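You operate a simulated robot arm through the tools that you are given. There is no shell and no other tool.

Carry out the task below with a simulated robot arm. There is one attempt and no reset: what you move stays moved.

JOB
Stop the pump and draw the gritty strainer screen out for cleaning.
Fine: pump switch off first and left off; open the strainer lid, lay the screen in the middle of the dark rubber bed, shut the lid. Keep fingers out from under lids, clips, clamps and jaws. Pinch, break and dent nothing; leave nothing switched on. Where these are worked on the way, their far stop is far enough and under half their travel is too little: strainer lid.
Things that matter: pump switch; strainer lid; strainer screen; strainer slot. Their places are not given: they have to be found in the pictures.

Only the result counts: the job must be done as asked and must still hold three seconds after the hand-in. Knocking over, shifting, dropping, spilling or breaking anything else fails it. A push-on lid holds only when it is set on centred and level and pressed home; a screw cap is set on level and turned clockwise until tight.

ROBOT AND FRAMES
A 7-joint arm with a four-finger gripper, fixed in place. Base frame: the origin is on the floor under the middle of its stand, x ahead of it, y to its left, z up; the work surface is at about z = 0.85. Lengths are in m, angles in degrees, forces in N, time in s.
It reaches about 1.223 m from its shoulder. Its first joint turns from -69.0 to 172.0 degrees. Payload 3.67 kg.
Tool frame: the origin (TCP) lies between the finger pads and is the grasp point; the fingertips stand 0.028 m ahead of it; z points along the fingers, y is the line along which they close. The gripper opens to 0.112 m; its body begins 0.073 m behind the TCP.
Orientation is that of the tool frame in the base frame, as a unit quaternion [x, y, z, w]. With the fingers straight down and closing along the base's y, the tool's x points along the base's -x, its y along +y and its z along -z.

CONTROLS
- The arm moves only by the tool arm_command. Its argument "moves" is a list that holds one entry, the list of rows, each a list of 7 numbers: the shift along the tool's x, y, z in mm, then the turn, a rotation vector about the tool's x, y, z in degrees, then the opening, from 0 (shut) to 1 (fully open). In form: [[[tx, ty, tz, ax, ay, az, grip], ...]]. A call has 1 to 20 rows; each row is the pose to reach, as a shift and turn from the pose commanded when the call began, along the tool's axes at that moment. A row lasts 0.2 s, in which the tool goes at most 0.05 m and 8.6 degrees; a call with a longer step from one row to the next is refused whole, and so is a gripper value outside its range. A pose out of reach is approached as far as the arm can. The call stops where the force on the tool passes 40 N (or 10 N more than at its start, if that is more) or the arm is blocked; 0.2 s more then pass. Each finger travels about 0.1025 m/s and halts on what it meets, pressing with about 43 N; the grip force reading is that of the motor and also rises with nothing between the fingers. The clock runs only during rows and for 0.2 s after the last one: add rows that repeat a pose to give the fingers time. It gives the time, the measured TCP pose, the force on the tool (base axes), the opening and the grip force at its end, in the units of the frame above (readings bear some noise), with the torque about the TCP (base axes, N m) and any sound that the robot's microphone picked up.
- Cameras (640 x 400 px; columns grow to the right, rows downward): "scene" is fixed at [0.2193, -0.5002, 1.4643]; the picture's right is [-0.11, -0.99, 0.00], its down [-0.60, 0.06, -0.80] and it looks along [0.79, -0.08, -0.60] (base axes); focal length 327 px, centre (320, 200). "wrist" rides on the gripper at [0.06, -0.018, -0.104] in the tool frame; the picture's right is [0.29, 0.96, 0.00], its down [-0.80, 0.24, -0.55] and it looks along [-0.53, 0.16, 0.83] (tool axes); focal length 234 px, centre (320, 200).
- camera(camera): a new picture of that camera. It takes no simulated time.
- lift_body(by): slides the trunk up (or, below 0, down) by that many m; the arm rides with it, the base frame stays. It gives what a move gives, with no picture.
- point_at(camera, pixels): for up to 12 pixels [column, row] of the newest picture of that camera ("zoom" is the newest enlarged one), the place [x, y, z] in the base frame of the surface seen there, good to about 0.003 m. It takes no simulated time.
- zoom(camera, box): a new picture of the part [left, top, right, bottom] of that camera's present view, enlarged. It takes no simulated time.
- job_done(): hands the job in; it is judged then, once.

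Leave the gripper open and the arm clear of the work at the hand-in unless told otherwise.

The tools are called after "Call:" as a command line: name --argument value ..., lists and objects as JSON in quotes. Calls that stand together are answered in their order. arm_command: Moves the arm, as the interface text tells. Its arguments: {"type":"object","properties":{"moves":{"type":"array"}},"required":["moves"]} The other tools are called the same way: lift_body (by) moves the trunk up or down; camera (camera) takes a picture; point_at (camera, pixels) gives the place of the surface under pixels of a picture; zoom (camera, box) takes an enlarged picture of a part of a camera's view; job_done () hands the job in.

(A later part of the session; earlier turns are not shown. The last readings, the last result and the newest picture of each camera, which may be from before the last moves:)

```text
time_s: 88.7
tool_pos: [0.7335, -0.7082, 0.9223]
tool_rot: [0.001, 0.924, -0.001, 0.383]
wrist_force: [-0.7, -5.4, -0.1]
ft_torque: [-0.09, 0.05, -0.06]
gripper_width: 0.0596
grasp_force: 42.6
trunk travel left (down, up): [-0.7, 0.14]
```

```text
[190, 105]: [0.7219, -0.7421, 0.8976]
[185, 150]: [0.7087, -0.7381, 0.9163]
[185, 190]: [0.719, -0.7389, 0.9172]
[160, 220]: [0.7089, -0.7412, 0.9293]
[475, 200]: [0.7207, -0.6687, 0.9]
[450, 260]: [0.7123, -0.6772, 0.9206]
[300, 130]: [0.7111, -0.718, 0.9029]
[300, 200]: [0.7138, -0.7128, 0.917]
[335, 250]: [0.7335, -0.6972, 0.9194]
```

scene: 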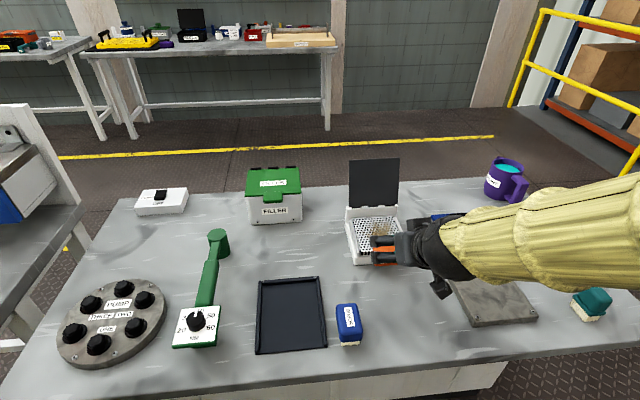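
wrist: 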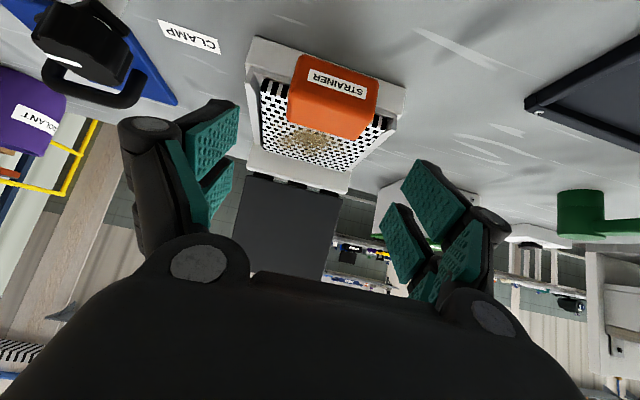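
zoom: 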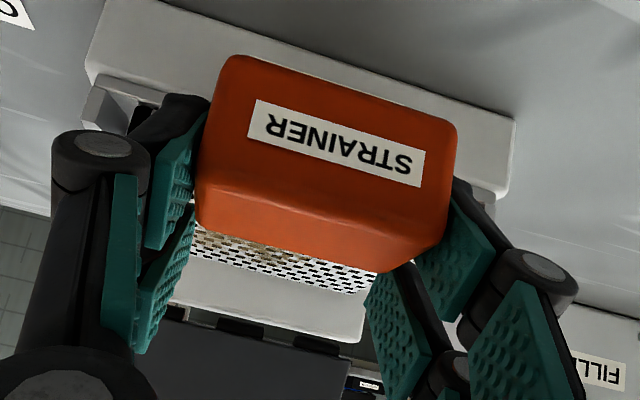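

Gripped with only small side force. I lift straight up 10 mm in small steps and check.

Call:
arm_command --moves '[[[-0.7, 0, -0.7, 0, 0, 0, 0.4], [-1.8, 0, -1.8, 0, 0, 0, 0.4], [-3, 0, -3, 0, 0, 0, 0.4], [-4.4, 0, -4.4, 0, 0, 0, 0.4], [-5.8, 0, -5.8, 0, 0, 0, 0.4], [-7.1, 0, -7.1, 0, 0, 0, 0.4], [-7.1, 0, -7.1, 0, 0, 0, 0.4]]]'

Call:
zoom --camera "wrist" --box '[190, 60, 470, 260]'

Call:
zoom --camera "scene" --box '[330, 180, 430, 280]'

```text
time_s: 90.3
tool_pos: [0.7332, -0.7055, 0.936]
tool_rot: [0.0, 0.923, -0.002, 0.384]
wrist_force: [-0.3, -0.3, -1.2]
ft_torque: [-0.01, 0.09, -0.01]
gripper_width: 0.059
grasp_force: 43.5
trunk travel left (down, up): [-0.7, 0.14]
```

```text
2.00 times, centred on (330, 160) of wrist
```

zoom: 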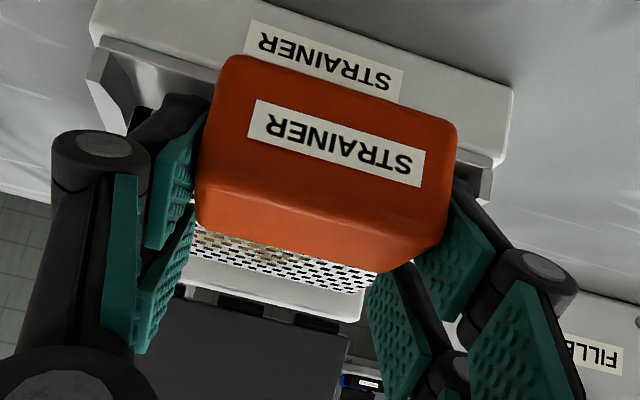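

```text
4.00 times, centred on (380, 230) of scene
```

zoom: 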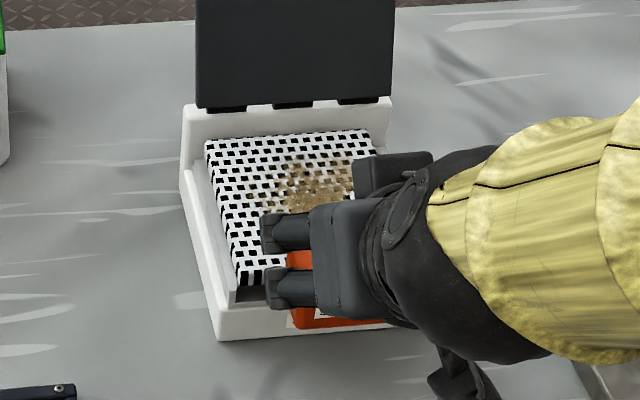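

Both ends of the screen rose about 10 mm and it's hanging at about 1.2 N, unmoved in the grip. I continue another 12 mm slowly and check again.

Call:
arm_command --moves '[[[-1.4, 0, -1.4, 0, 0, 0, 0.4], [-2.8, 0, -2.8, 0, 0, 0, 0.4], [-4.2, 0, -4.2, 0, 0, 0, 0.4], [-5.6, 0, -5.6, 0, 0, 0, 0.4], [-7, 0, -7, 0, 0, 0, 0.4], [-8.5, 0, -8.5, 0, 0, 0, 0.4], [-8.5, 0, -8.5, 0, 0, 0, 0.4]]]'

Call:
zoom --camera "wrist" --box '[190, 60, 470, 260]'

Call:
zoom --camera "scene" --box '[330, 180, 430, 280]'

```text
time_s: 91.9
tool_pos: [0.7344, -0.7074, 0.9462]
tool_rot: [0.0, 0.924, -0.001, 0.384]
wrist_force: [-0.8, 0.5, -1.9]
ft_torque: [0.02, 0.09, 0.01]
gripper_width: 0.0593
grasp_force: 43.1
trunk travel left (down, up): [-0.7, 0.14]
```

```text
2.00 times, centred on (330, 160) of wrist
```

zoom: 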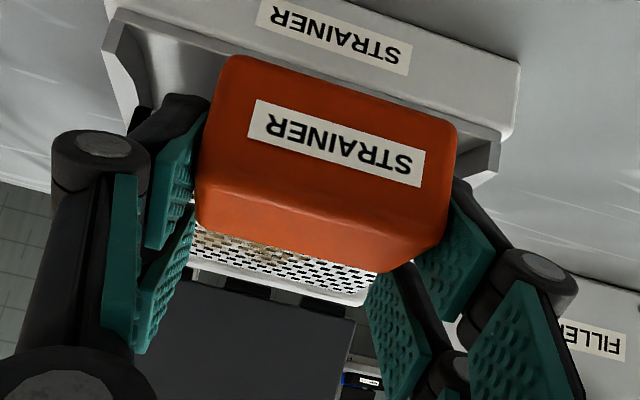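

```text
4.00 times, centred on (380, 230) of scene
```

zoom: 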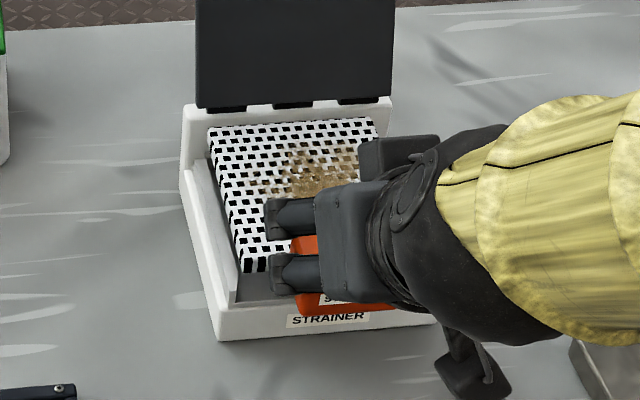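

The screen is out of its seat and hanging level. I ease it toward me (-x) while lifting another 40 mm to clear the back wall and lid.

Call:
arm_command --moves '[[[-2, 0, -5, 0, 0, 0, 0.4], [-4, 0, -10, 0, 0, 0, 0.4], [-6.5, 0, -16, 0, 0, 0, 0.4], [-9, 0, -22, 0, 0, 0, 0.4], [-12, 0, -28, 0, 0, 0, 0.4], [-15, 0, -34, 0, 0, 0, 0.4], [-18, 0, -40, 0, 0, 0, 0.4], [-18, 0, -40, 0, 0, 0, 0.4]]]'

Call:
camera --camera "scene"

Call:
zoom --camera "wrist" --box '[190, 60, 470, 260]'

```text
time_s: 93.7
tool_pos: [0.7169, -0.7063, 0.9873]
tool_rot: [0.001, 0.923, -0.001, 0.384]
wrist_force: [0.2, -0.2, -1.7]
ft_torque: [-0.02, 0.1, 0.0]
gripper_width: 0.0595
grasp_force: 42.6
trunk travel left (down, up): [-0.7, 0.14]
```

```text
taken
```

scene: 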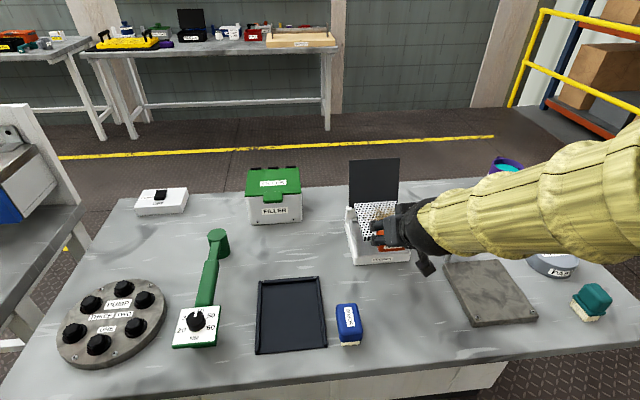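

```text
2.00 times, centred on (330, 160) of wrist
```

zoom: 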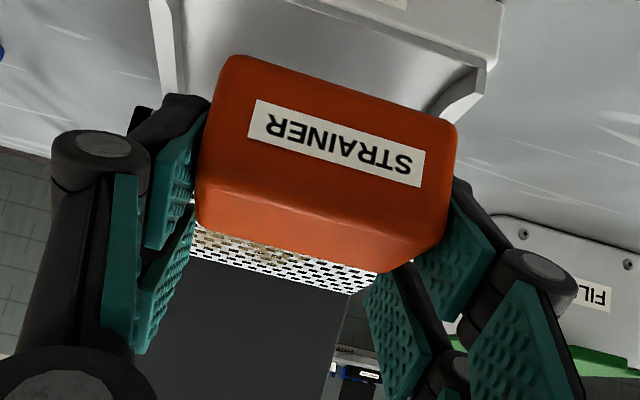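

The screen is held steady. I now measure the tray's corners and bed precisely from the scene camera.

Call:
zoom --camera "scene" --box '[240, 265, 350, 360]'

Call:
point_at --camera "zoom" --pixels '[[150, 85], [425, 75], [130, 355], [460, 335], [290, 210], [295, 90], [290, 335], [150, 210], [435, 205], [295, 348], [140, 90], [440, 75]]'

```text
4.21 times, centred on (295, 312) of scene
```

zoom: 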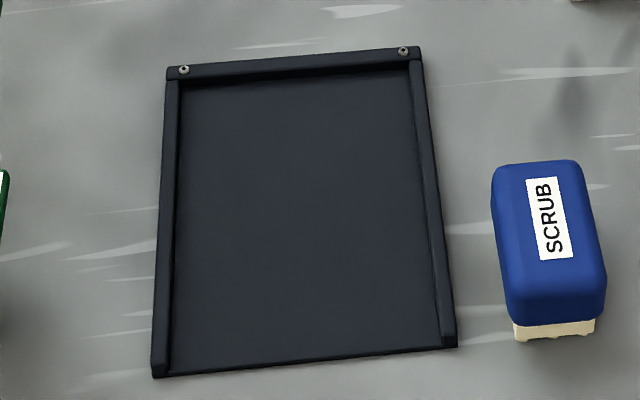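

```text
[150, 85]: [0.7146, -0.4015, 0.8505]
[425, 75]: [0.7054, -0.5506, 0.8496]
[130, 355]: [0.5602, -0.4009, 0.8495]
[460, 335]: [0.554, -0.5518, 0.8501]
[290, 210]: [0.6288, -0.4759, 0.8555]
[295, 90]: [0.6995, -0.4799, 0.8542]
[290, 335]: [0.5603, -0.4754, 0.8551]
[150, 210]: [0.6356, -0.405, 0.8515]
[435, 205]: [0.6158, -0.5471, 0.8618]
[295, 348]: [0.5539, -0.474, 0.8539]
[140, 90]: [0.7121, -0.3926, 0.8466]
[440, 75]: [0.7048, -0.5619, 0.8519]
```

Call:
point_at --camera "zoom" --pixels '[[172, 75], [416, 55], [160, 368], [450, 338], [190, 92], [405, 78], [178, 365], [435, 342], [290, 368], [190, 210], [415, 200], [300, 82]]'

```text
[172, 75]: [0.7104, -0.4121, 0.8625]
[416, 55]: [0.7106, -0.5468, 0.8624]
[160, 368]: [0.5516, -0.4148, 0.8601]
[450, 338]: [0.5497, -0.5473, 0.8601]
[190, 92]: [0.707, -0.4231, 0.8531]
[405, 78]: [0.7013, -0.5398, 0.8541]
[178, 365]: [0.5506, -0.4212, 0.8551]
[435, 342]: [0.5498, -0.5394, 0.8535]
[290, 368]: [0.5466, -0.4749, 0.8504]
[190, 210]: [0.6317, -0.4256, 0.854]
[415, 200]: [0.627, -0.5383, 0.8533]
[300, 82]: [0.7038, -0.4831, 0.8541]
```

The bed spans x≈0.548–0.705, y≈-0.420 to -0.541, z≈0.854; its middle is (0.628,-0.4805). Now I measure the held screen's visible corners to know its offset from the hand.

Call:
zoom --camera "scene" --box '[340, 190, 420, 260]'

Call:
point_at --camera "zoom" --pixels '[[150, 85], [390, 75], [140, 80], [160, 130], [185, 195], [200, 260], [250, 100], [340, 100], [395, 110], [260, 160], [130, 100], [300, 80]]'

```text
5.71 times, centred on (380, 225) of scene
```

zoom: 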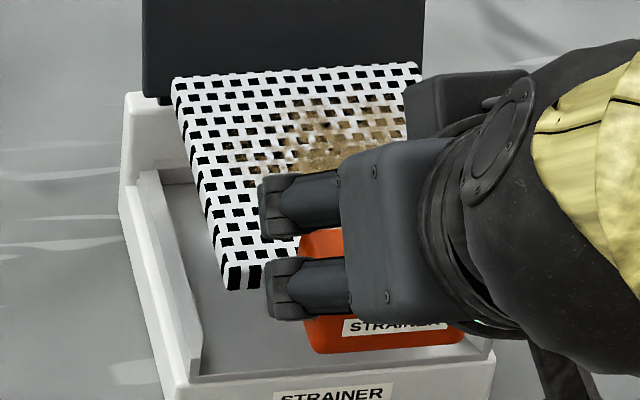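

```text
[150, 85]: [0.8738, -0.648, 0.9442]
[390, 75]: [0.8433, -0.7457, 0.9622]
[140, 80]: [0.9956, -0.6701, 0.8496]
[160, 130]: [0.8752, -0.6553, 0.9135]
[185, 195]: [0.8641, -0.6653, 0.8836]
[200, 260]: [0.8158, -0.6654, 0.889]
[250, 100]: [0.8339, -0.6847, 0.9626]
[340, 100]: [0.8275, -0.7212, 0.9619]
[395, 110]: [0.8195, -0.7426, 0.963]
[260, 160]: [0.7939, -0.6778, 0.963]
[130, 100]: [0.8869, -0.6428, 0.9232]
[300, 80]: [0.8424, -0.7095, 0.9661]
```

Call:
point_at --camera "zoom" --pixels '[[183, 82], [180, 90], [414, 68], [405, 72], [226, 262], [232, 265], [238, 280], [235, 286], [228, 255], [300, 72], [205, 170], [215, 200]]'

```text
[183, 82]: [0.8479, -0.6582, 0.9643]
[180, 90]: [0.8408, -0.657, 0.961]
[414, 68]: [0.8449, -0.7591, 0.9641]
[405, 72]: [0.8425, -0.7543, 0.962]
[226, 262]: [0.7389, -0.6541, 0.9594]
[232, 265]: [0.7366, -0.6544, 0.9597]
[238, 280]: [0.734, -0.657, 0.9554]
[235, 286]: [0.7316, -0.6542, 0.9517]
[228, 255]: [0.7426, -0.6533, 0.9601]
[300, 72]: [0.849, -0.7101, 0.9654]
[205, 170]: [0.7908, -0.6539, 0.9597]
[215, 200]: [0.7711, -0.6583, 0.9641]
```

The screen is level (top z≈0.9625), centre about (0.7915,-0.7075), i.e. +0.075 m ahead of the hand point. I raise 20 mm and carry it slowly to above the bed so its centre comes to about (0.633,-0.4805).

Call:
arm_command --moves '[[[-7, 0, -7, 0, 0, 0, 0.4], [-14.1, 0, -14.1, 0, 0, 0, 0.4], [-5.5, 17.5, -22.7, 0, 0, 0, 0.4], [3.1, 35, -31.3, 0, 0, 0, 0.4], [11.7, 52.5, -40, 0, 0, 0, 0.4], [20.4, 69.9, -48.6, 0, 0, 0, 0.4], [29, 87.4, -57.2, 0, 0, 0, 0.4], [37.6, 104.9, -65.8, 0, 0, 0, 0.4], [46.2, 122.4, -74.4, 0, 0, 0, 0.4], [54.8, 139.9, -83.1, 0, 0, 0, 0.4], [63.4, 157.4, -91.7, 0, 0, 0, 0.4], [72, 174.9, -100.3, 0, 0, 0, 0.4], [80.7, 192.3, -108.9, 0, 0, 0, 0.4], [89.3, 209.8, -117.6, 0, 0, 0, 0.4], [97.9, 227.3, -126.2, 0, 0, 0, 0.4], [97.9, 227.3, -126.2, 0, 0, 0, 0.4], [97.9, 227.3, -126.2, 0, 0, 0, 0.4]]]'

Call:
camera --camera "wrist"

Call:
camera --camera "scene"

```text
time_s: 97.3
tool_pos: [0.5572, -0.4779, 1.0053]
tool_rot: [0.0, 0.923, -0.002, 0.384]
wrist_force: [0.4, 1.4, -2.3]
ft_torque: [-0.02, 0.11, -0.03]
gripper_width: 0.0596
grasp_force: 42.5
trunk travel left (down, up): [-0.7, 0.14]
```

```text
taken
```

wrist: 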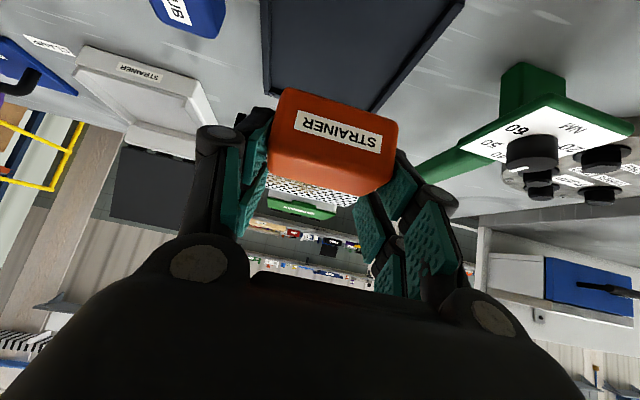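

```text
taken
```

scene: 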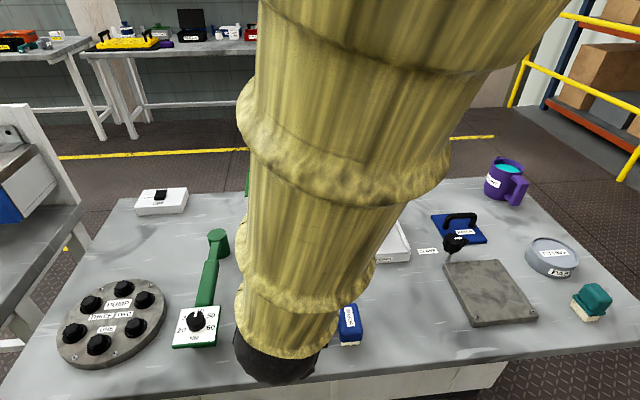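

The screen hangs over the tray. Lowering 92 mm straight down first, leaving about 18 mm above the bed.

Call:
arm_command --moves '[[[10, 0, 10, 0, 0, 0, 0.4], [22, 0, 22, 0, 0, 0, 0.4], [34, 0, 34, 0, 0, 0, 0.4], [46, 0, 46, 0, 0, 0, 0.4], [56, 0, 56, 0, 0, 0, 0.4], [62, 0, 62, 0, 0, 0, 0.4], [65, 0, 65, 0, 0, 0, 0.4], [65, 0, 65, 0, 0, 0, 0.4]]]'

Call:
camera --camera "wrist"

Call:
camera --camera "scene"

```text
time_s: 99.1
tool_pos: [0.5598, -0.4789, 0.9148]
tool_rot: [0.0, 0.923, -0.001, 0.386]
wrist_force: [0.3, 0.6, -1.5]
ft_torque: [0.02, 0.1, 0.01]
gripper_width: 0.0593
grasp_force: 43.2
trunk travel left (down, up): [-0.7, 0.14]
```

```text
taken
```

wrist: 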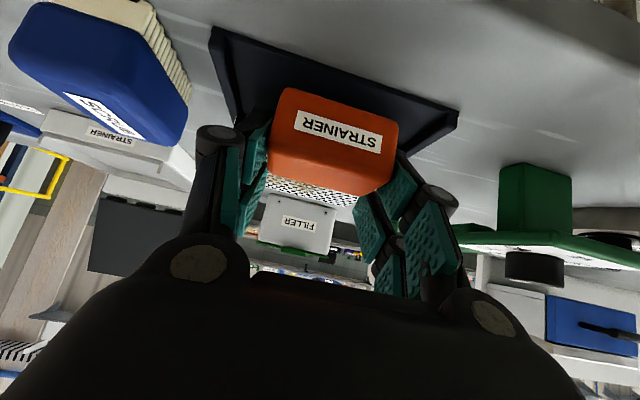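

```text
taken
```

scene: 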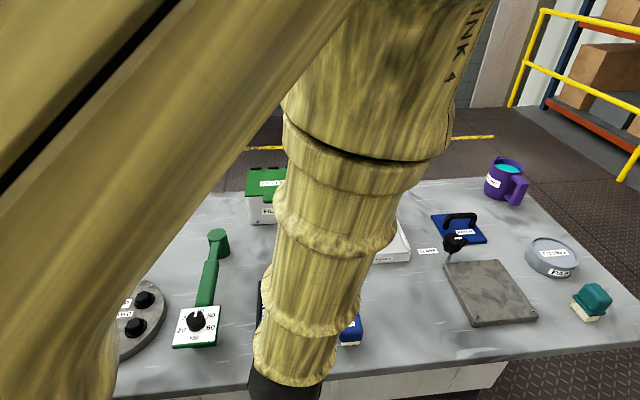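

Aligned over the tray, with the brush clear at the side. I lower 14 mm more, then feel for the bed in small steps.

Call:
arm_command --moves '[[[3, 0, 3, 0, 0, 0, 0.4], [6, 0, 6, 0, 0, 0, 0.4], [8.5, 0, 8.5, 0, 0, 0, 0.4], [10, 0, 10, 0, 0, 0, 0.4], [10, 0, 10, 0, 0, 0, 0.4]]]'

Call:
zoom --camera "wrist" --box '[190, 10, 470, 240]'

```text
time_s: 100.3
tool_pos: [0.5605, -0.4796, 0.9006]
tool_rot: [0.0, 0.923, -0.002, 0.385]
wrist_force: [0.4, 0.3, -1.5]
ft_torque: [-0.01, 0.11, 0.01]
gripper_width: 0.0591
grasp_force: 43.2
trunk travel left (down, up): [-0.7, 0.14]
```

```text
1.74 times, centred on (330, 125) of wrist
```

zoom: 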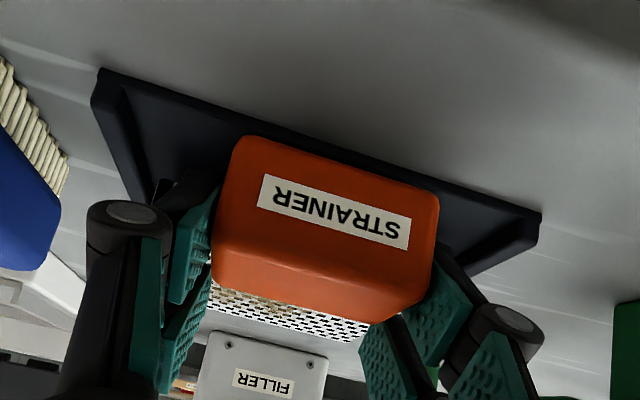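

Call:
arm_command --moves '[[[1, 0, 1, 0, 0, 0, 0.4], [2, 0, 2, 0, 0, 0, 0.4], [2.8, 0, 2.8, 0, 0, 0, 0.4], [2.8, 0, 2.8, 0, 0, 0, 0.4]]]'

```text
time_s: 101.3
tool_pos: [0.5604, -0.4794, 0.8959]
tool_rot: [-0.001, 0.923, -0.001, 0.384]
wrist_force: [0.0, 0.2, -2.9]
ft_torque: [0.02, 0.06, 0.03]
gripper_width: 0.0596
grasp_force: 42.8
trunk travel left (down, up): [-0.7, 0.14]
```

No contact yet (force still just the weight). Another 3 mm in small steps.

Call:
arm_command --moves '[[[0.7, 0, 0.7, 0, 0, 0, 0.4], [1.4, 0, 1.4, 0, 0, 0, 0.4], [2.1, 0, 2.1, 0, 0, 0, 0.4], [2.1, 0, 2.1, 0, 0, 0, 0.4]]]'

Call:
zoom --camera "wrist" --box '[190, 10, 470, 240]'

```text
time_s: 102.3
tool_pos: [0.5605, -0.4785, 0.893]
tool_rot: [0.0, 0.923, -0.002, 0.385]
wrist_force: [0.9, -7.9, 18.1]
ft_torque: [0.34, 0.24, 0.05]
gripper_width: 0.0595
grasp_force: 42.6
trunk travel left (down, up): [-0.7, 0.14]
```

```text
1.74 times, centred on (330, 125) of wrist
```

zoom: 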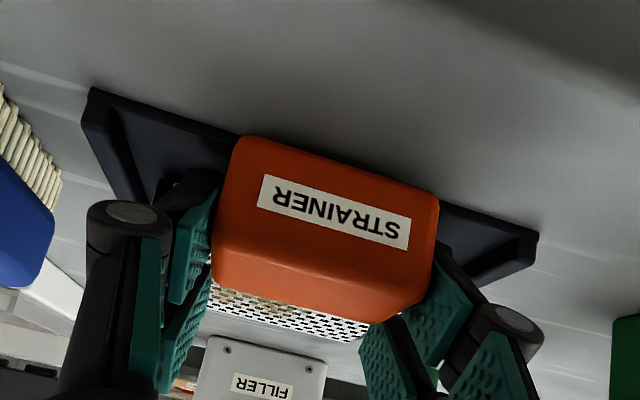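

The left fingertip met the bed (18 N at y offset +32 mm); by my measure the screen's underside is at the same height within a millimetre or so. I ease up 1.2 mm to take the pressure off and check.

Call:
arm_command --moves '[[[-0.8, 0, -0.8, 0, 0, 0, 0.4], [-0.8, 0, -0.8, 0, 0, 0, 0.4]]]'

Call:
camera --camera "scene"

```text
time_s: 102.9
tool_pos: [0.5604, -0.4794, 0.8931]
tool_rot: [0.0, 0.924, -0.001, 0.384]
wrist_force: [2.3, 0.4, 0.7]
ft_torque: [0.04, 0.09, -0.01]
gripper_width: 0.0592
grasp_force: 43.3
trunk travel left (down, up): [-0.7, 0.14]
```

```text
taken
```

scene: 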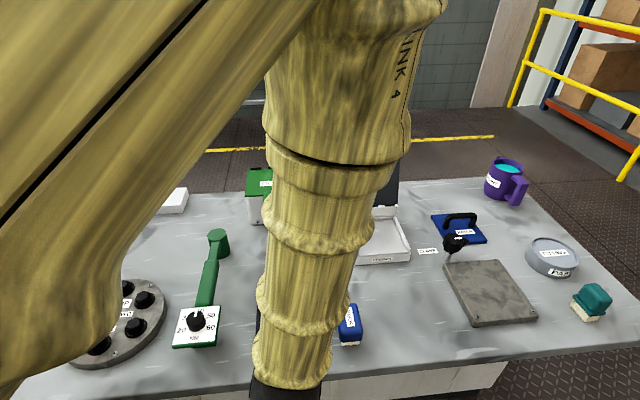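

Force is near zero: just resting. I open the fingers slowly to release the handle.

Call:
arm_command --moves '[[[0, 0, 0, 0, 0, 0, 0.52], [0, 0, 0, 0, 0, 0, 0.54], [0, 0, 0, 0, 0, 0, 0.56], [0, 0, 0, 0, 0, 0, 0.6], [0, 0, 0, 0, 0, 0, 0.65], [0, 0, 0, 0, 0, 0, 0.7], [0, 0, 0, 0, 0, 0, 0.7]]]'

Call:
zoom --camera "wrist" --box '[190, 10, 470, 240]'

```text
time_s: 104.5
tool_pos: [0.5591, -0.479, 0.8937]
tool_rot: [0.0, 0.923, -0.002, 0.384]
wrist_force: [0.6, -0.3, 0.1]
ft_torque: [-0.03, -0.01, 0.02]
gripper_width: 0.0784
grasp_force: 0.0
trunk travel left (down, up): [-0.7, 0.14]
```

```text
1.74 times, centred on (330, 125) of wrist
```

zoom: 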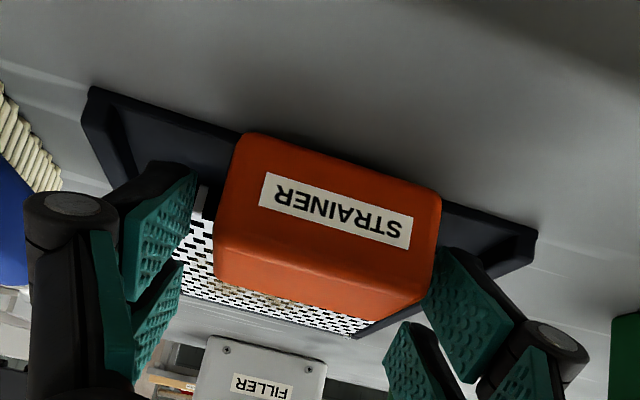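

The screen stayed put on release. The right-hand jaw (image right) is close to the handle, so I shift 4 mm that way while backing out along the fingers.

Call:
arm_command --moves '[[[0, 2, 0, 0, 0, 0, 0.75], [0, 4, -2, 0, 0, 0, 0.8], [0, 4, -12, 0, 0, 0, 0.8], [0, 4, -30, 0, 0, 0, 0.8], [0, 4, -55, 0, 0, 0, 0.8], [0, 4, -85, 0, 0, 0, 0.8], [0, 4, -115, 0, 0, 0, 0.8], [0, 4, -115, 0, 0, 0, 0.8]]]'

Call:
camera --camera "wrist"

Call:
camera --camera "scene"

```text
time_s: 106.3
tool_pos: [0.4821, -0.4802, 0.9742]
tool_rot: [0.0, 0.923, 0.0, 0.384]
wrist_force: [0.1, 0.0, 0.5]
ft_torque: [0.0, -0.02, -0.01]
gripper_width: 0.0895
grasp_force: 0.0
out of reach, approached as far as the arm can: row 7, 8
trunk travel left (down, up): [-0.7, 0.14]
```

```text
taken
```

wrist: 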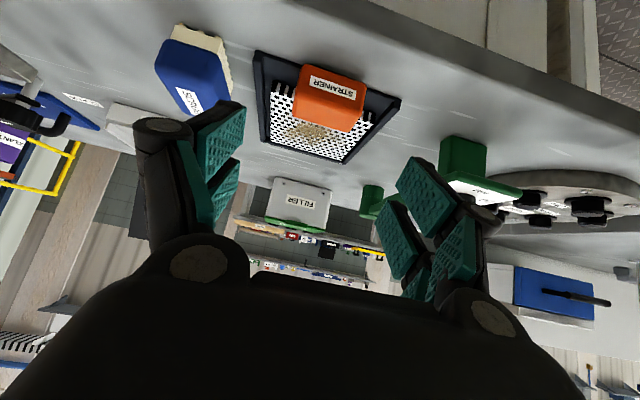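

```text
taken
```

scene: 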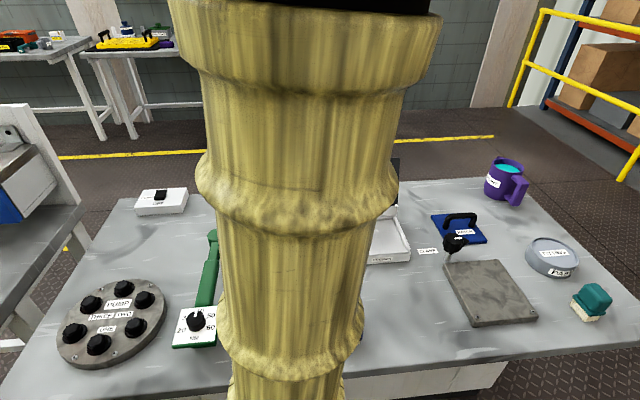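

The screen lies in the tray. I zoom the wrist view at (325,105) and measure its position relative to the tray rims.

Call:
zoom --camera "wrist" --box '[240, 40, 420, 180]'

Call:
point_at --camera "zoom" --pixels '[[165, 90], [175, 130], [155, 240], [175, 205], [345, 325], [440, 260], [430, 210], [490, 195], [320, 120], [330, 180], [300, 240], [345, 300]]'

```text
2.86 times, centred on (330, 110) of wrist
```

zoom: 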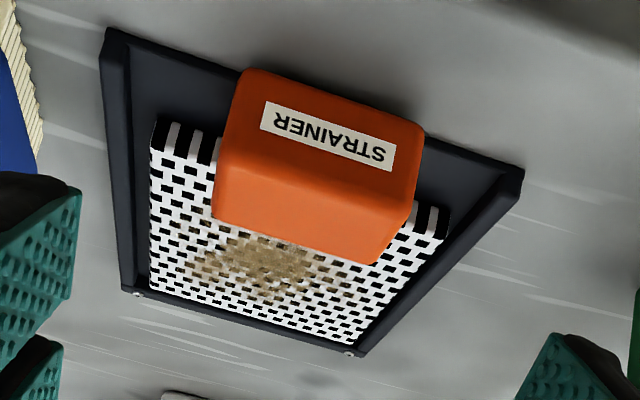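

```text
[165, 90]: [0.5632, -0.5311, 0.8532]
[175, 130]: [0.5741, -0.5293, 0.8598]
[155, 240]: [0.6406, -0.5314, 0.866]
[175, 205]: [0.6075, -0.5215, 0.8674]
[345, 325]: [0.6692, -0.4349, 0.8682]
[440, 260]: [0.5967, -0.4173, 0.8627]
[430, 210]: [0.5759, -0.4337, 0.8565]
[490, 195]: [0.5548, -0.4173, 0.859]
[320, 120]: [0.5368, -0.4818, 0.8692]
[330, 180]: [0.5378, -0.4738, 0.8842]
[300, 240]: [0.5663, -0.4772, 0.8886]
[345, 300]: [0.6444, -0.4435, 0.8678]
```

The screen lies flat (top z≈0.8675), centre about (0.6315,-0.4815): right in the middle of the bed. Now to shut the lid. I first rise up and forward to (0.70,-0.60,1.20), reducing the lean to 20°.

Call:
arm_command --moves '[[[-35, -5, -0.7, 0, 0, 0, 0.7], [-70, -20, -1.4, 0, 3, 0, 0.65], [-108, -38, -2, 0, 7, 0, 0.65], [-148, -55, -2.7, 0, 11, 0, 0.65], [-188, -72, -3.4, 0, 15, 0, 0.65], [-228, -88, -4, 0, 19, 0, 0.65], [-270, -104, -4.7, 0, 23, 0, 0.65], [-313.7, -119.8, -5.6, 0, 25, 0, 0.65], [-313.7, -119.8, -5.6, 0, 25, 0, 0.65]]]'

Call:
camera --camera "scene"

```text
time_s: 108.3
tool_pos: [0.7, -0.5974, 1.2006]
tool_rot: [0.001, 0.984, -0.001, 0.176]
wrist_force: [-0.1, 0.8, -0.1]
ft_torque: [0.01, -0.04, 0.0]
gripper_width: 0.0726
grasp_force: 0.0
trunk travel left (down, up): [-0.7, 0.14]
```

```text
taken
```

scene: 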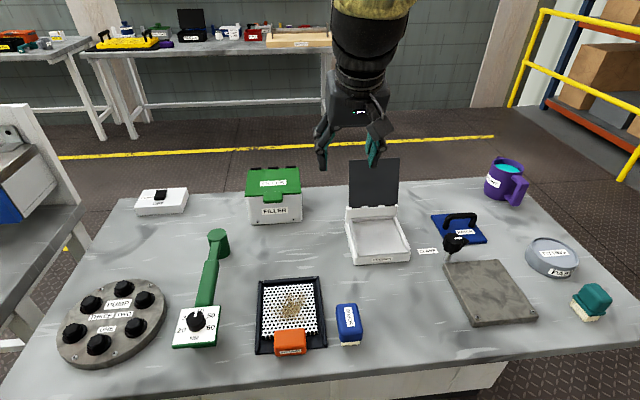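

Clear view: the screen lies in the tray, the strainer slot is empty, the lid is open. I verify the screen's position and the lid angle from here.

Call:
zoom --camera "scene" --box '[240, 265, 350, 360]'

Call:
point_at --camera "zoom" --pixels '[[200, 100], [395, 85], [190, 325], [425, 310], [290, 200], [240, 285], [370, 275], [300, 340]]'

Call:
point_at --camera "scene" --pixels '[[352, 163], [395, 162], [374, 165], [374, 185], [374, 200], [355, 204], [395, 202]]'

```text
4.21 times, centred on (295, 312) of scene
```

zoom: 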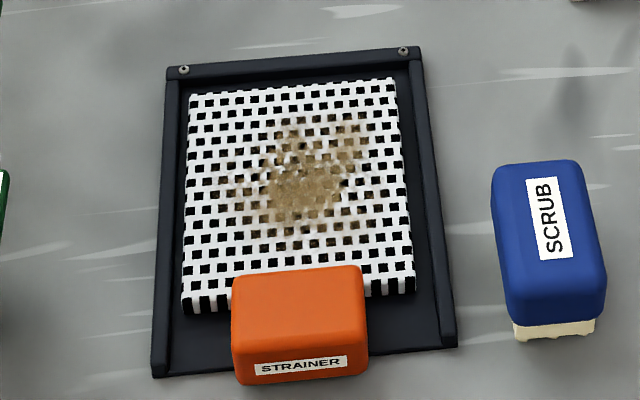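

```text
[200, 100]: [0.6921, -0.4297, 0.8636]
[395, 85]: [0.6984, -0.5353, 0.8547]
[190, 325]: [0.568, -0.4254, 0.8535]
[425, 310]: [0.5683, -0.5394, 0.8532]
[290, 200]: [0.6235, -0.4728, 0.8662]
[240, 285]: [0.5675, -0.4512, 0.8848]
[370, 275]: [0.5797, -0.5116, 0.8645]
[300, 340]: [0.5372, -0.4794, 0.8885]
```

```text
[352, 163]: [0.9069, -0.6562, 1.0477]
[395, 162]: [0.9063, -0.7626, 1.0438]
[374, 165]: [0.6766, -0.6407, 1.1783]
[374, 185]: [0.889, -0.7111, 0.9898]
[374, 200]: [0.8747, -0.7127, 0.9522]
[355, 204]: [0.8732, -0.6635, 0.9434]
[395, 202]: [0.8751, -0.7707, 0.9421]
```

All good: mesh centre ≈(0.632,-0.481), lid ≈108°. Now I turn the hand back to the side pose (fingers along -y, yawed 20°) in the air.

Call:
arm_command --moves '[[[-4.4, 1, 1.6, 4.147, 4.147, -5.924, 0.65], [-8.8, 2, 3.2, 8.294, 8.294, -11.85, 0.65], [-13.3, 3, 4.8, 12.44, 12.44, -17.77, 0.65], [-17.7, 4, 6.4, 16.59, 16.59, -23.69, 0.65], [-22.1, 5, 8.1, 20.74, 20.74, -29.62, 0.65], [-26.5, 6, 9.7, 24.88, 24.88, -35.54, 0.65], [-31, 7, 11.3, 29.03, 29.03, -41.47, 0.65], [-35.4, 8, 12.9, 33.18, 33.18, -47.39, 0.65], [-39.8, 9, 14.5, 37.32, 37.32, -53.31, 0.65], [-44.2, 10, 16.1, 41.47, 41.47, -59.24, 0.65], [-48.7, 11, 17.7, 45.62, 45.62, -65.16, 0.65], [-53.1, 12, 19.3, 49.76, 49.76, -71.09, 0.65], [-57.5, 13, 21, 53.91, 53.91, -77.01, 0.65], [-61.9, 14, 22.6, 58.06, 58.06, -82.93, 0.65], [-66.4, 15, 24.2, 62.21, 62.21, -88.86, 0.65], [-70.8, 16, 25.8, 66.35, 66.35, -94.78, 0.65], [-75.2, 17, 27.4, 70.5, 70.5, -100.7, 0.65], [-75.2, 17, 27.4, 70.5, 70.5, -100.7, 0.65]]]'

Call:
camera --camera "scene"

```text
time_s: 112.1
tool_pos: [0.779, -0.5796, 1.1995]
tool_rot: [0.578, -0.403, 0.582, 0.406]
wrist_force: [-0.2, 0.9, 0.1]
ft_torque: [0.04, 0.01, 0.0]
gripper_width: 0.0733
grasp_force: 0.0
trunk travel left (down, up): [-0.7, 0.14]
```

```text
taken
```

scene: 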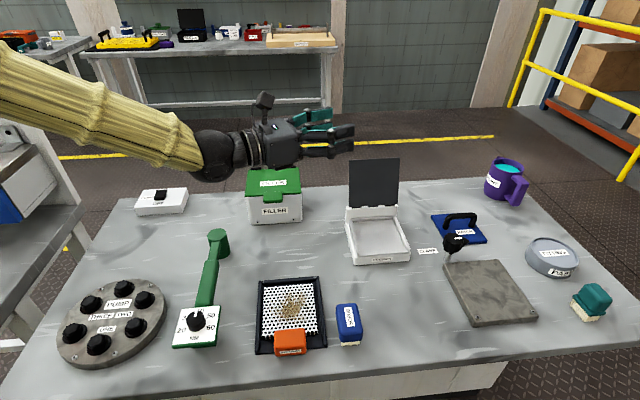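

Now I roll the hand to 108° while moving to the far side, ending left of the lid at about (0.965,-0.573,1.10).

Call:
arm_command --moves '[[[-6.6, -11.8, 3.8, 0, -2.46, -6.77, 0.65], [-13.3, -23.6, 7.6, 0, -4.92, -13.53, 0.65], [-19.9, -35.4, 11.4, 0, -7.38, -20.3, 0.65], [-26.5, -47.2, 15.2, 0, -9.84, -27.07, 0.65], [-33.2, -59, 19, 0, -12.3, -33.83, 0.65], [-39.8, -70.8, 22.8, 0, -14.76, -40.6, 0.65], [-46.4, -82.6, 26.6, 0, -17.22, -47.37, 0.65], [-53.1, -94.4, 30.3, 0, -19.68, -54.13, 0.65], [-59.7, -106.2, 34.1, 0, -22.14, -60.9, 0.65], [-66.3, -118, 37.9, 0, -24.6, -67.67, 0.65], [-73, -129.8, 41.7, 0, -27.06, -74.43, 0.65], [-79.6, -141.6, 45.5, 0, -29.52, -81.2, 0.65], [-86.2, -153.4, 49.3, 0, -31.98, -87.97, 0.65], [-92.9, -165.2, 53.1, 0, -34.44, -94.73, 0.65], [-99.5, -177, 56.9, 0, -36.9, -101.5, 0.65], [-99.5, -177, 56.9, 0, -36.9, -101.5, 0.65]]]'

Call:
camera --camera "scene"

Call:
camera --camera "wrist"

```text
time_s: 115.5
tool_pos: [0.9674, -0.5732, 1.1024]
tool_rot: [0.807, 0.09, -0.127, 0.57]
wrist_force: [0.9, -0.1, 1.1]
ft_torque: [0.04, -0.03, 0.01]
gripper_width: 0.0727
grasp_force: 0.0
trunk travel left (down, up): [-0.7, 0.14]
```

```text
taken
```

scene: 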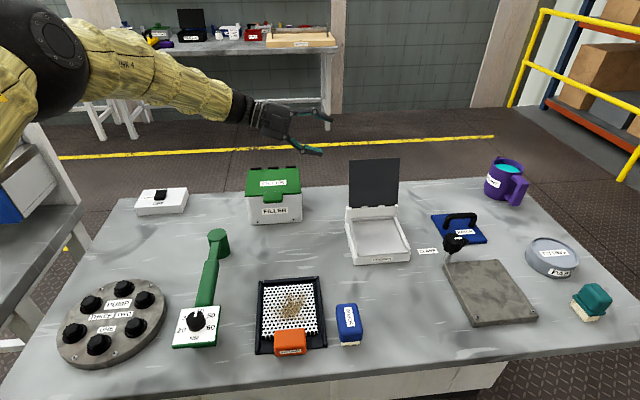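

```text
taken
```

wrist: 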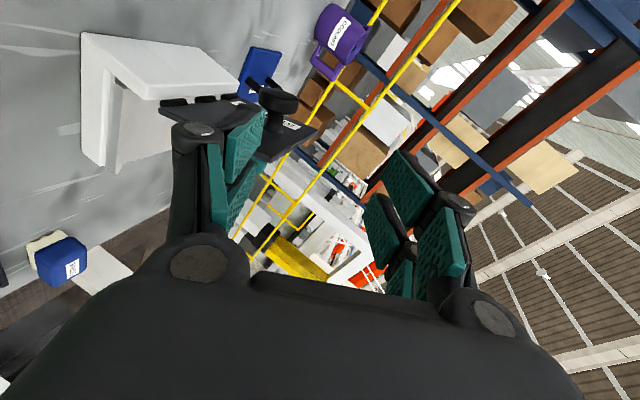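

Pose reached. I lower 48 mm onto the grasp line and look at the knob between the jaws.

Call:
arm_command --moves '[[[5, -14.5, 4.6, 0, 0, 0, 0.65], [10, -29, 9.1, 0, 0, 0, 0.65], [14.8, -43.5, 13.7, 0, 0, 0, 0.65], [14.8, -43.5, 13.7, 0, 0, 0, 0.65]]]'

Call:
camera --camera "wrist"

```text
time_s: 116.5
tool_pos: [0.9662, -0.5733, 1.0547]
tool_rot: [0.808, 0.088, -0.127, 0.569]
wrist_force: [0.4, 0.3, 0.3]
ft_torque: [0.07, 0.02, -0.01]
gripper_width: 0.0727
grasp_force: 0.1
trunk travel left (down, up): [-0.7, 0.14]
```

```text
taken
```

wrist: 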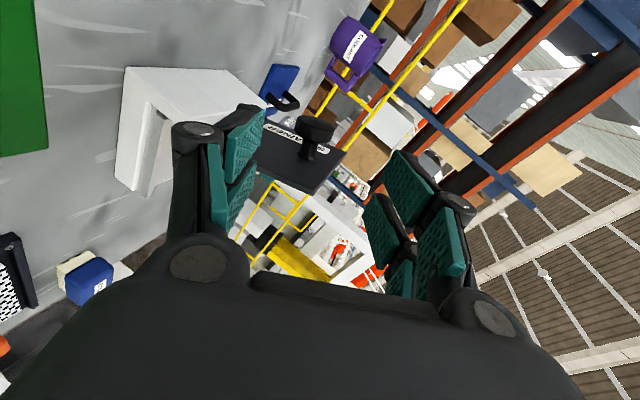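

The knob is lined up at (315,132). I advance 95 mm along the fingers, then check before the last part.

Call:
arm_command --moves '[[[0, 0, 25, 0, 0, 0, 0.65], [0, 0, 50, 0, 0, 0, 0.65], [0, 0, 75, 0, 0, 0, 0.65], [0, 0, 95, 0, 0, 0, 0.65], [0, 0, 95, 0, 0, 0, 0.65]]]'

Call:
camera --camera "wrist"

Call:
zoom --camera "scene" --box '[280, 120, 440, 280]'

```text
time_s: 117.7
tool_pos: [0.9574, -0.663, 1.0241]
tool_rot: [0.808, 0.089, -0.126, 0.569]
wrist_force: [-0.7, -0.3, 0.3]
ft_torque: [0.01, 0.01, -0.03]
gripper_width: 0.0728
grasp_force: 0.1
trunk travel left (down, up): [-0.7, 0.14]
```

```text
taken
```

wrist: 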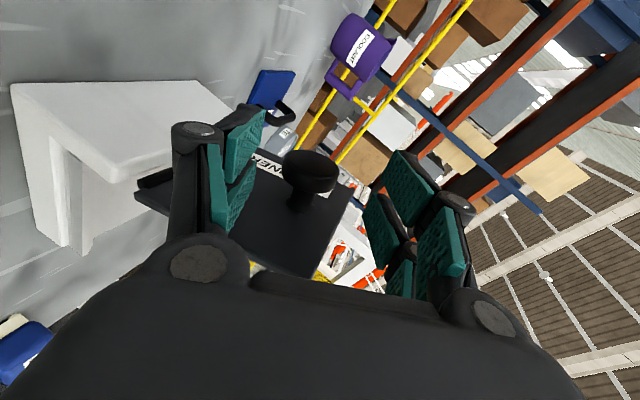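

```text
2.50 times, centred on (360, 200) of scene
```

zoom: 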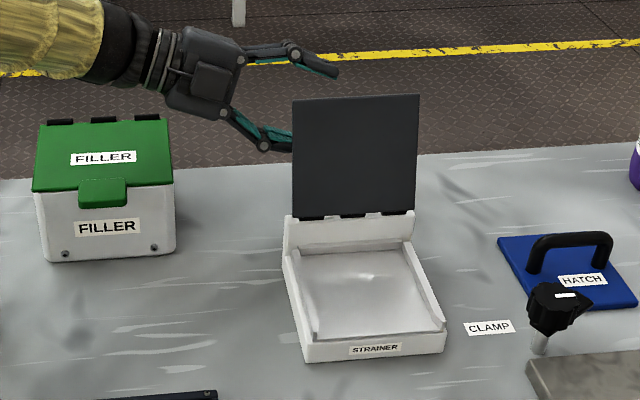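

Alignment matches the earlier good approach. Advancing the last 43 mm.

Call:
arm_command --moves '[[[0, 0, 15, 0, 0, 0, 0.65], [0, 0, 30, 0, 0, 0, 0.65], [0, 0, 42, 0, 0, 0, 0.65], [0, 0, 42, 0, 0, 0, 0.65]]]'

Call:
zoom --camera "wrist" --box '[180, 90, 460, 270]'

```text
time_s: 118.7
tool_pos: [0.9529, -0.7015, 1.0093]
tool_rot: [0.808, 0.089, -0.126, 0.568]
wrist_force: [0.2, 0.0, -0.9]
ft_torque: [-0.01, 0.03, 0.01]
gripper_width: 0.0729
grasp_force: 0.1
trunk travel left (down, up): [-0.7, 0.14]
```

```text
2.22 times, centred on (320, 180) of wrist
```

zoom: 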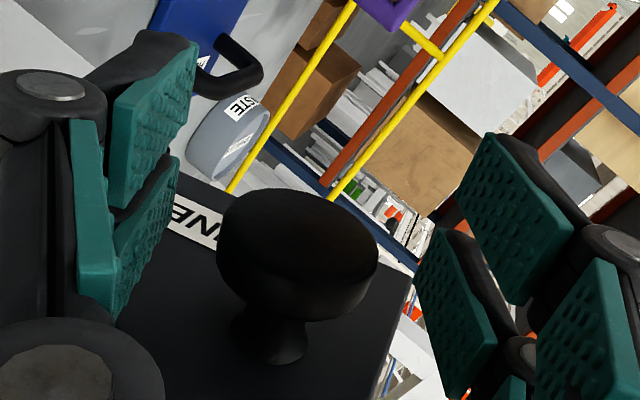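

Same picture as before the first grip. Closing on the knob.

Call:
arm_command --moves '[[[0, 0, 0, 0, 0, 0, 0.5], [0, 0, 0, 0, 0, 0, 0.42], [0, 0, 0, 0, 0, 0, 0.34], [0, 0, 0, 0, 0, 0, 0.27], [0, 0, 0, 0, 0, 0, 0.25], [0, 0, 0, 0, 0, 0, 0.25]]]'

Call:
zoom --camera "wrist" --box '[180, 90, 460, 270]'

Call:
zoom --camera "scene" --box '[280, 120, 440, 280]'

```text
time_s: 120.1
tool_pos: [0.9525, -0.7024, 1.0079]
tool_rot: [0.809, 0.09, -0.126, 0.568]
wrist_force: [-7.6, 7.1, -7.3]
ft_torque: [-0.36, 0.03, -0.1]
gripper_width: 0.0401
grasp_force: 44.8
trunk travel left (down, up): [-0.7, 0.14]
```

```text
2.22 times, centred on (320, 180) of wrist
```

zoom: 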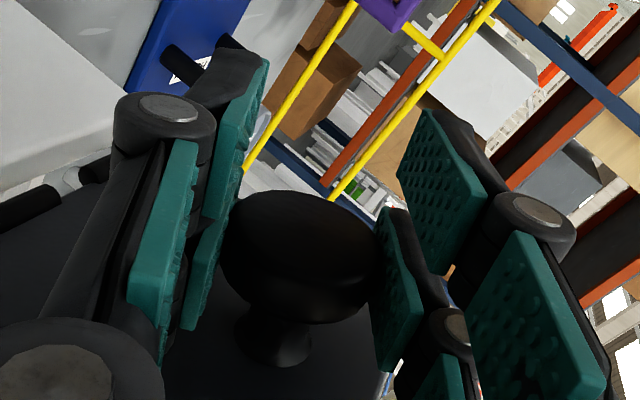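

```text
2.50 times, centred on (360, 200) of scene
```

zoom: 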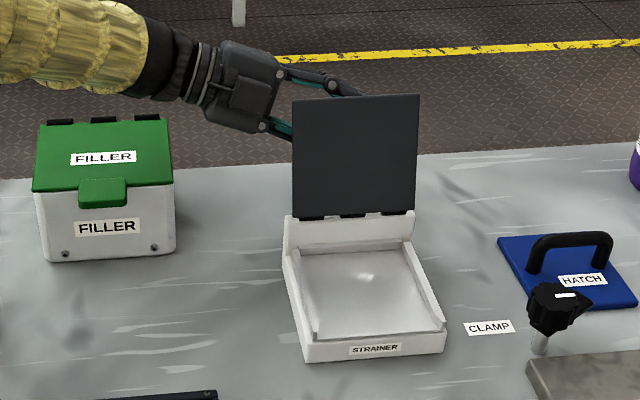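

Knob held at 40 mm. Now I swing the lid back about the hinge, first 24° (to about 84°).

Call:
arm_command --moves '[[[-6.7, 2.9, -1.1, 0, 1.37, 3.76, 0.25], [-13.6, 5.4, -2.0, 0, 2.74, 7.52, 0.25], [-20.6, 7.5, -2.7, 0, 4.1, 11.28, 0.25], [-27.8, 9.0, -3.3, 0, 5.47, 15.04, 0.25], [-35.0, 10.1, -3.7, 0, 6.84, 18.79, 0.25], [-42.4, 10.7, -3.9, 0, 8.21, 22.55, 0.25], [-42.4, 10.7, -3.9, 0, 8.21, 22.55, 0.25]]]'

Call:
zoom --camera "scene" --box '[280, 120, 440, 280]'

Call:
zoom --camera "wrist" --box '[180, 90, 460, 270]'

```text
time_s: 121.7
tool_pos: [0.9164, -0.7026, 1.0319]
tool_rot: [0.817, -0.031, 0.044, 0.574]
wrist_force: [-10.1, 7.8, -15.0]
ft_torque: [-0.21, 0.45, -0.12]
gripper_width: 0.0399
grasp_force: 44.9
trunk travel left (down, up): [-0.7, 0.14]
```

```text
2.50 times, centred on (360, 200) of scene
```

zoom: 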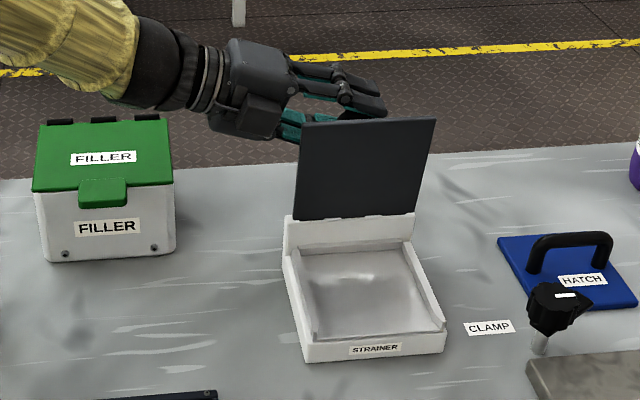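

```text
2.22 times, centred on (320, 180) of wrist
```

zoom: 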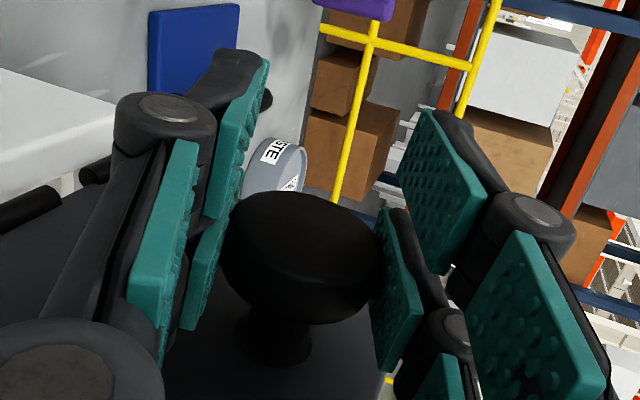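

The lid follows to about 84°. I continue 28° more with 2 mm radial relief.

Call:
arm_command --moves '[[[0, -1.9, 0.7, 0, 0, 0, 0.25], [-6.7, 1.0, -0.4, 0, 1.37, 3.76, 0.25], [-13.6, 3.5, -1.3, 0, 2.74, 7.52, 0.25], [-20.6, 5.6, -2.0, 0, 4.1, 11.28, 0.25], [-27.8, 7.1, -2.6, 0, 5.47, 15.04, 0.25], [-35.0, 8.2, -3.0, 0, 6.84, 18.79, 0.25], [-42.4, 8.8, -3.2, 0, 8.21, 22.55, 0.25], [-49.8, 8.9, -3.2, 0, 9.58, 26.31, 0.25], [-49.8, 8.9, -3.2, 0, 9.58, 26.31, 0.25]]]'

Call:
zoom --camera "scene" --box '[280, 120, 440, 280]'

```text
time_s: 123.7
tool_pos: [0.8652, -0.7014, 1.0367]
tool_rot: [0.781, -0.168, 0.242, 0.55]
wrist_force: [1.1, -0.1, -1.7]
ft_torque: [-0.48, -0.07, 0.21]
gripper_width: 0.0396
grasp_force: 45.1
trunk travel left (down, up): [-0.7, 0.14]
```

```text
2.50 times, centred on (360, 200) of scene
```

zoom: 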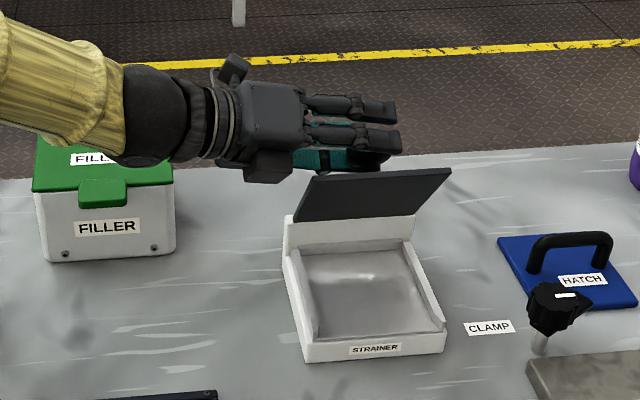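

At about 56° with almost no force. Continue 28° more.

Call:
arm_command --moves '[[[-6.7, 2.9, -1.1, 0, 1.37, 3.76, 0.25], [-13.6, 5.4, -2.0, 0, 2.74, 7.52, 0.25], [-20.6, 7.5, -2.7, 0, 4.1, 11.28, 0.25], [-27.8, 9.0, -3.3, 0, 5.47, 15.04, 0.25], [-35.0, 10.1, -3.7, 0, 6.84, 18.79, 0.25], [-42.4, 10.7, -3.9, 0, 8.21, 22.55, 0.25], [-49.8, 10.8, -3.9, 0, 9.58, 26.31, 0.25], [-49.8, 10.8, -3.9, 0, 9.58, 26.31, 0.25]]]'

Call:
zoom --camera "scene" --box '[280, 120, 440, 280]'

```text
time_s: 125.5
tool_pos: [0.8179, -0.7029, 1.0184]
tool_rot: [0.7, -0.295, 0.424, 0.492]
wrist_force: [2.3, 5.0, -2.9]
ft_torque: [-0.58, -0.14, -0.13]
gripper_width: 0.0399
grasp_force: 44.8
trunk travel left (down, up): [-0.7, 0.14]
```

```text
2.50 times, centred on (360, 200) of scene
```

zoom: 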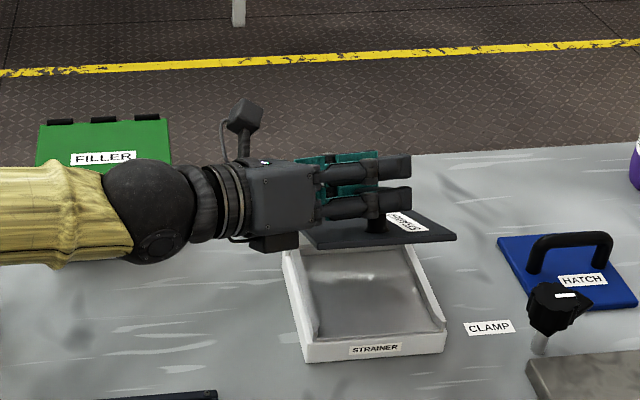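

At about 28°. Now 20° more, slowly, to about 8°.

Call:
arm_command --moves '[[[-6.7, 2.9, -1.1, 0, 1.37, 3.76, 0.25], [-13.6, 5.4, -2.0, 0, 2.74, 7.52, 0.25], [-20.6, 7.5, -2.7, 0, 4.1, 11.28, 0.25], [-27.8, 9.0, -3.3, 0, 5.47, 15.04, 0.25], [-35.0, 10.1, -3.7, 0, 6.84, 18.79, 0.25], [-35.0, 10.1, -3.7, 0, 6.84, 18.79, 0.25]]]'

Call:
zoom --camera "scene" --box '[300, 150, 440, 280]'

```text
time_s: 126.9
tool_pos: [0.7907, -0.7016, 0.9921]
tool_rot: [0.616, -0.376, 0.539, 0.434]
wrist_force: [11.4, -4.1, 0.2]
ft_torque: [-0.44, -0.81, -0.27]
gripper_width: 0.0399
grasp_force: 44.9
trunk travel left (down, up): [-0.7, 0.14]
```

```text
3.08 times, centred on (370, 215) of scene
```

zoom: 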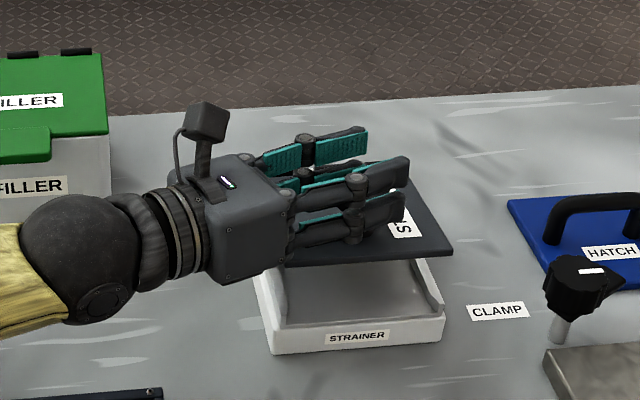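

About 8° left. I close it in 2° steps with a little relief, and read the force.

Call:
arm_command --moves '[[[-3.3, 0.3, -0.2, 0, 0.68, 1.88, 0.25], [-6.7, 1.7, -0.7, 0, 1.37, 3.76, 0.25], [-10.1, 3.0, -1.1, 0, 2.05, 5.64, 0.25], [-10.1, 3.0, -1.1, 0, 2.05, 5.64, 0.25]]]'

Call:
zoom --camera "scene" --box '[336, 195, 424, 275]'

```text
time_s: 127.9
tool_pos: [0.7863, -0.7012, 0.9836]
tool_rot: [0.588, -0.398, 0.57, 0.414]
wrist_force: [-0.8, 7.1, -5.6]
ft_torque: [0.12, 0.58, -0.34]
gripper_width: 0.0399
grasp_force: 45.1
trunk travel left (down, up): [-0.7, 0.14]
```

```text
5.00 times, centred on (380, 235) of scene
```

zoom: 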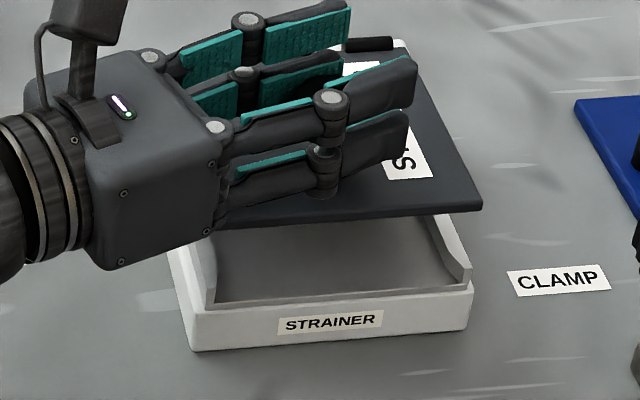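

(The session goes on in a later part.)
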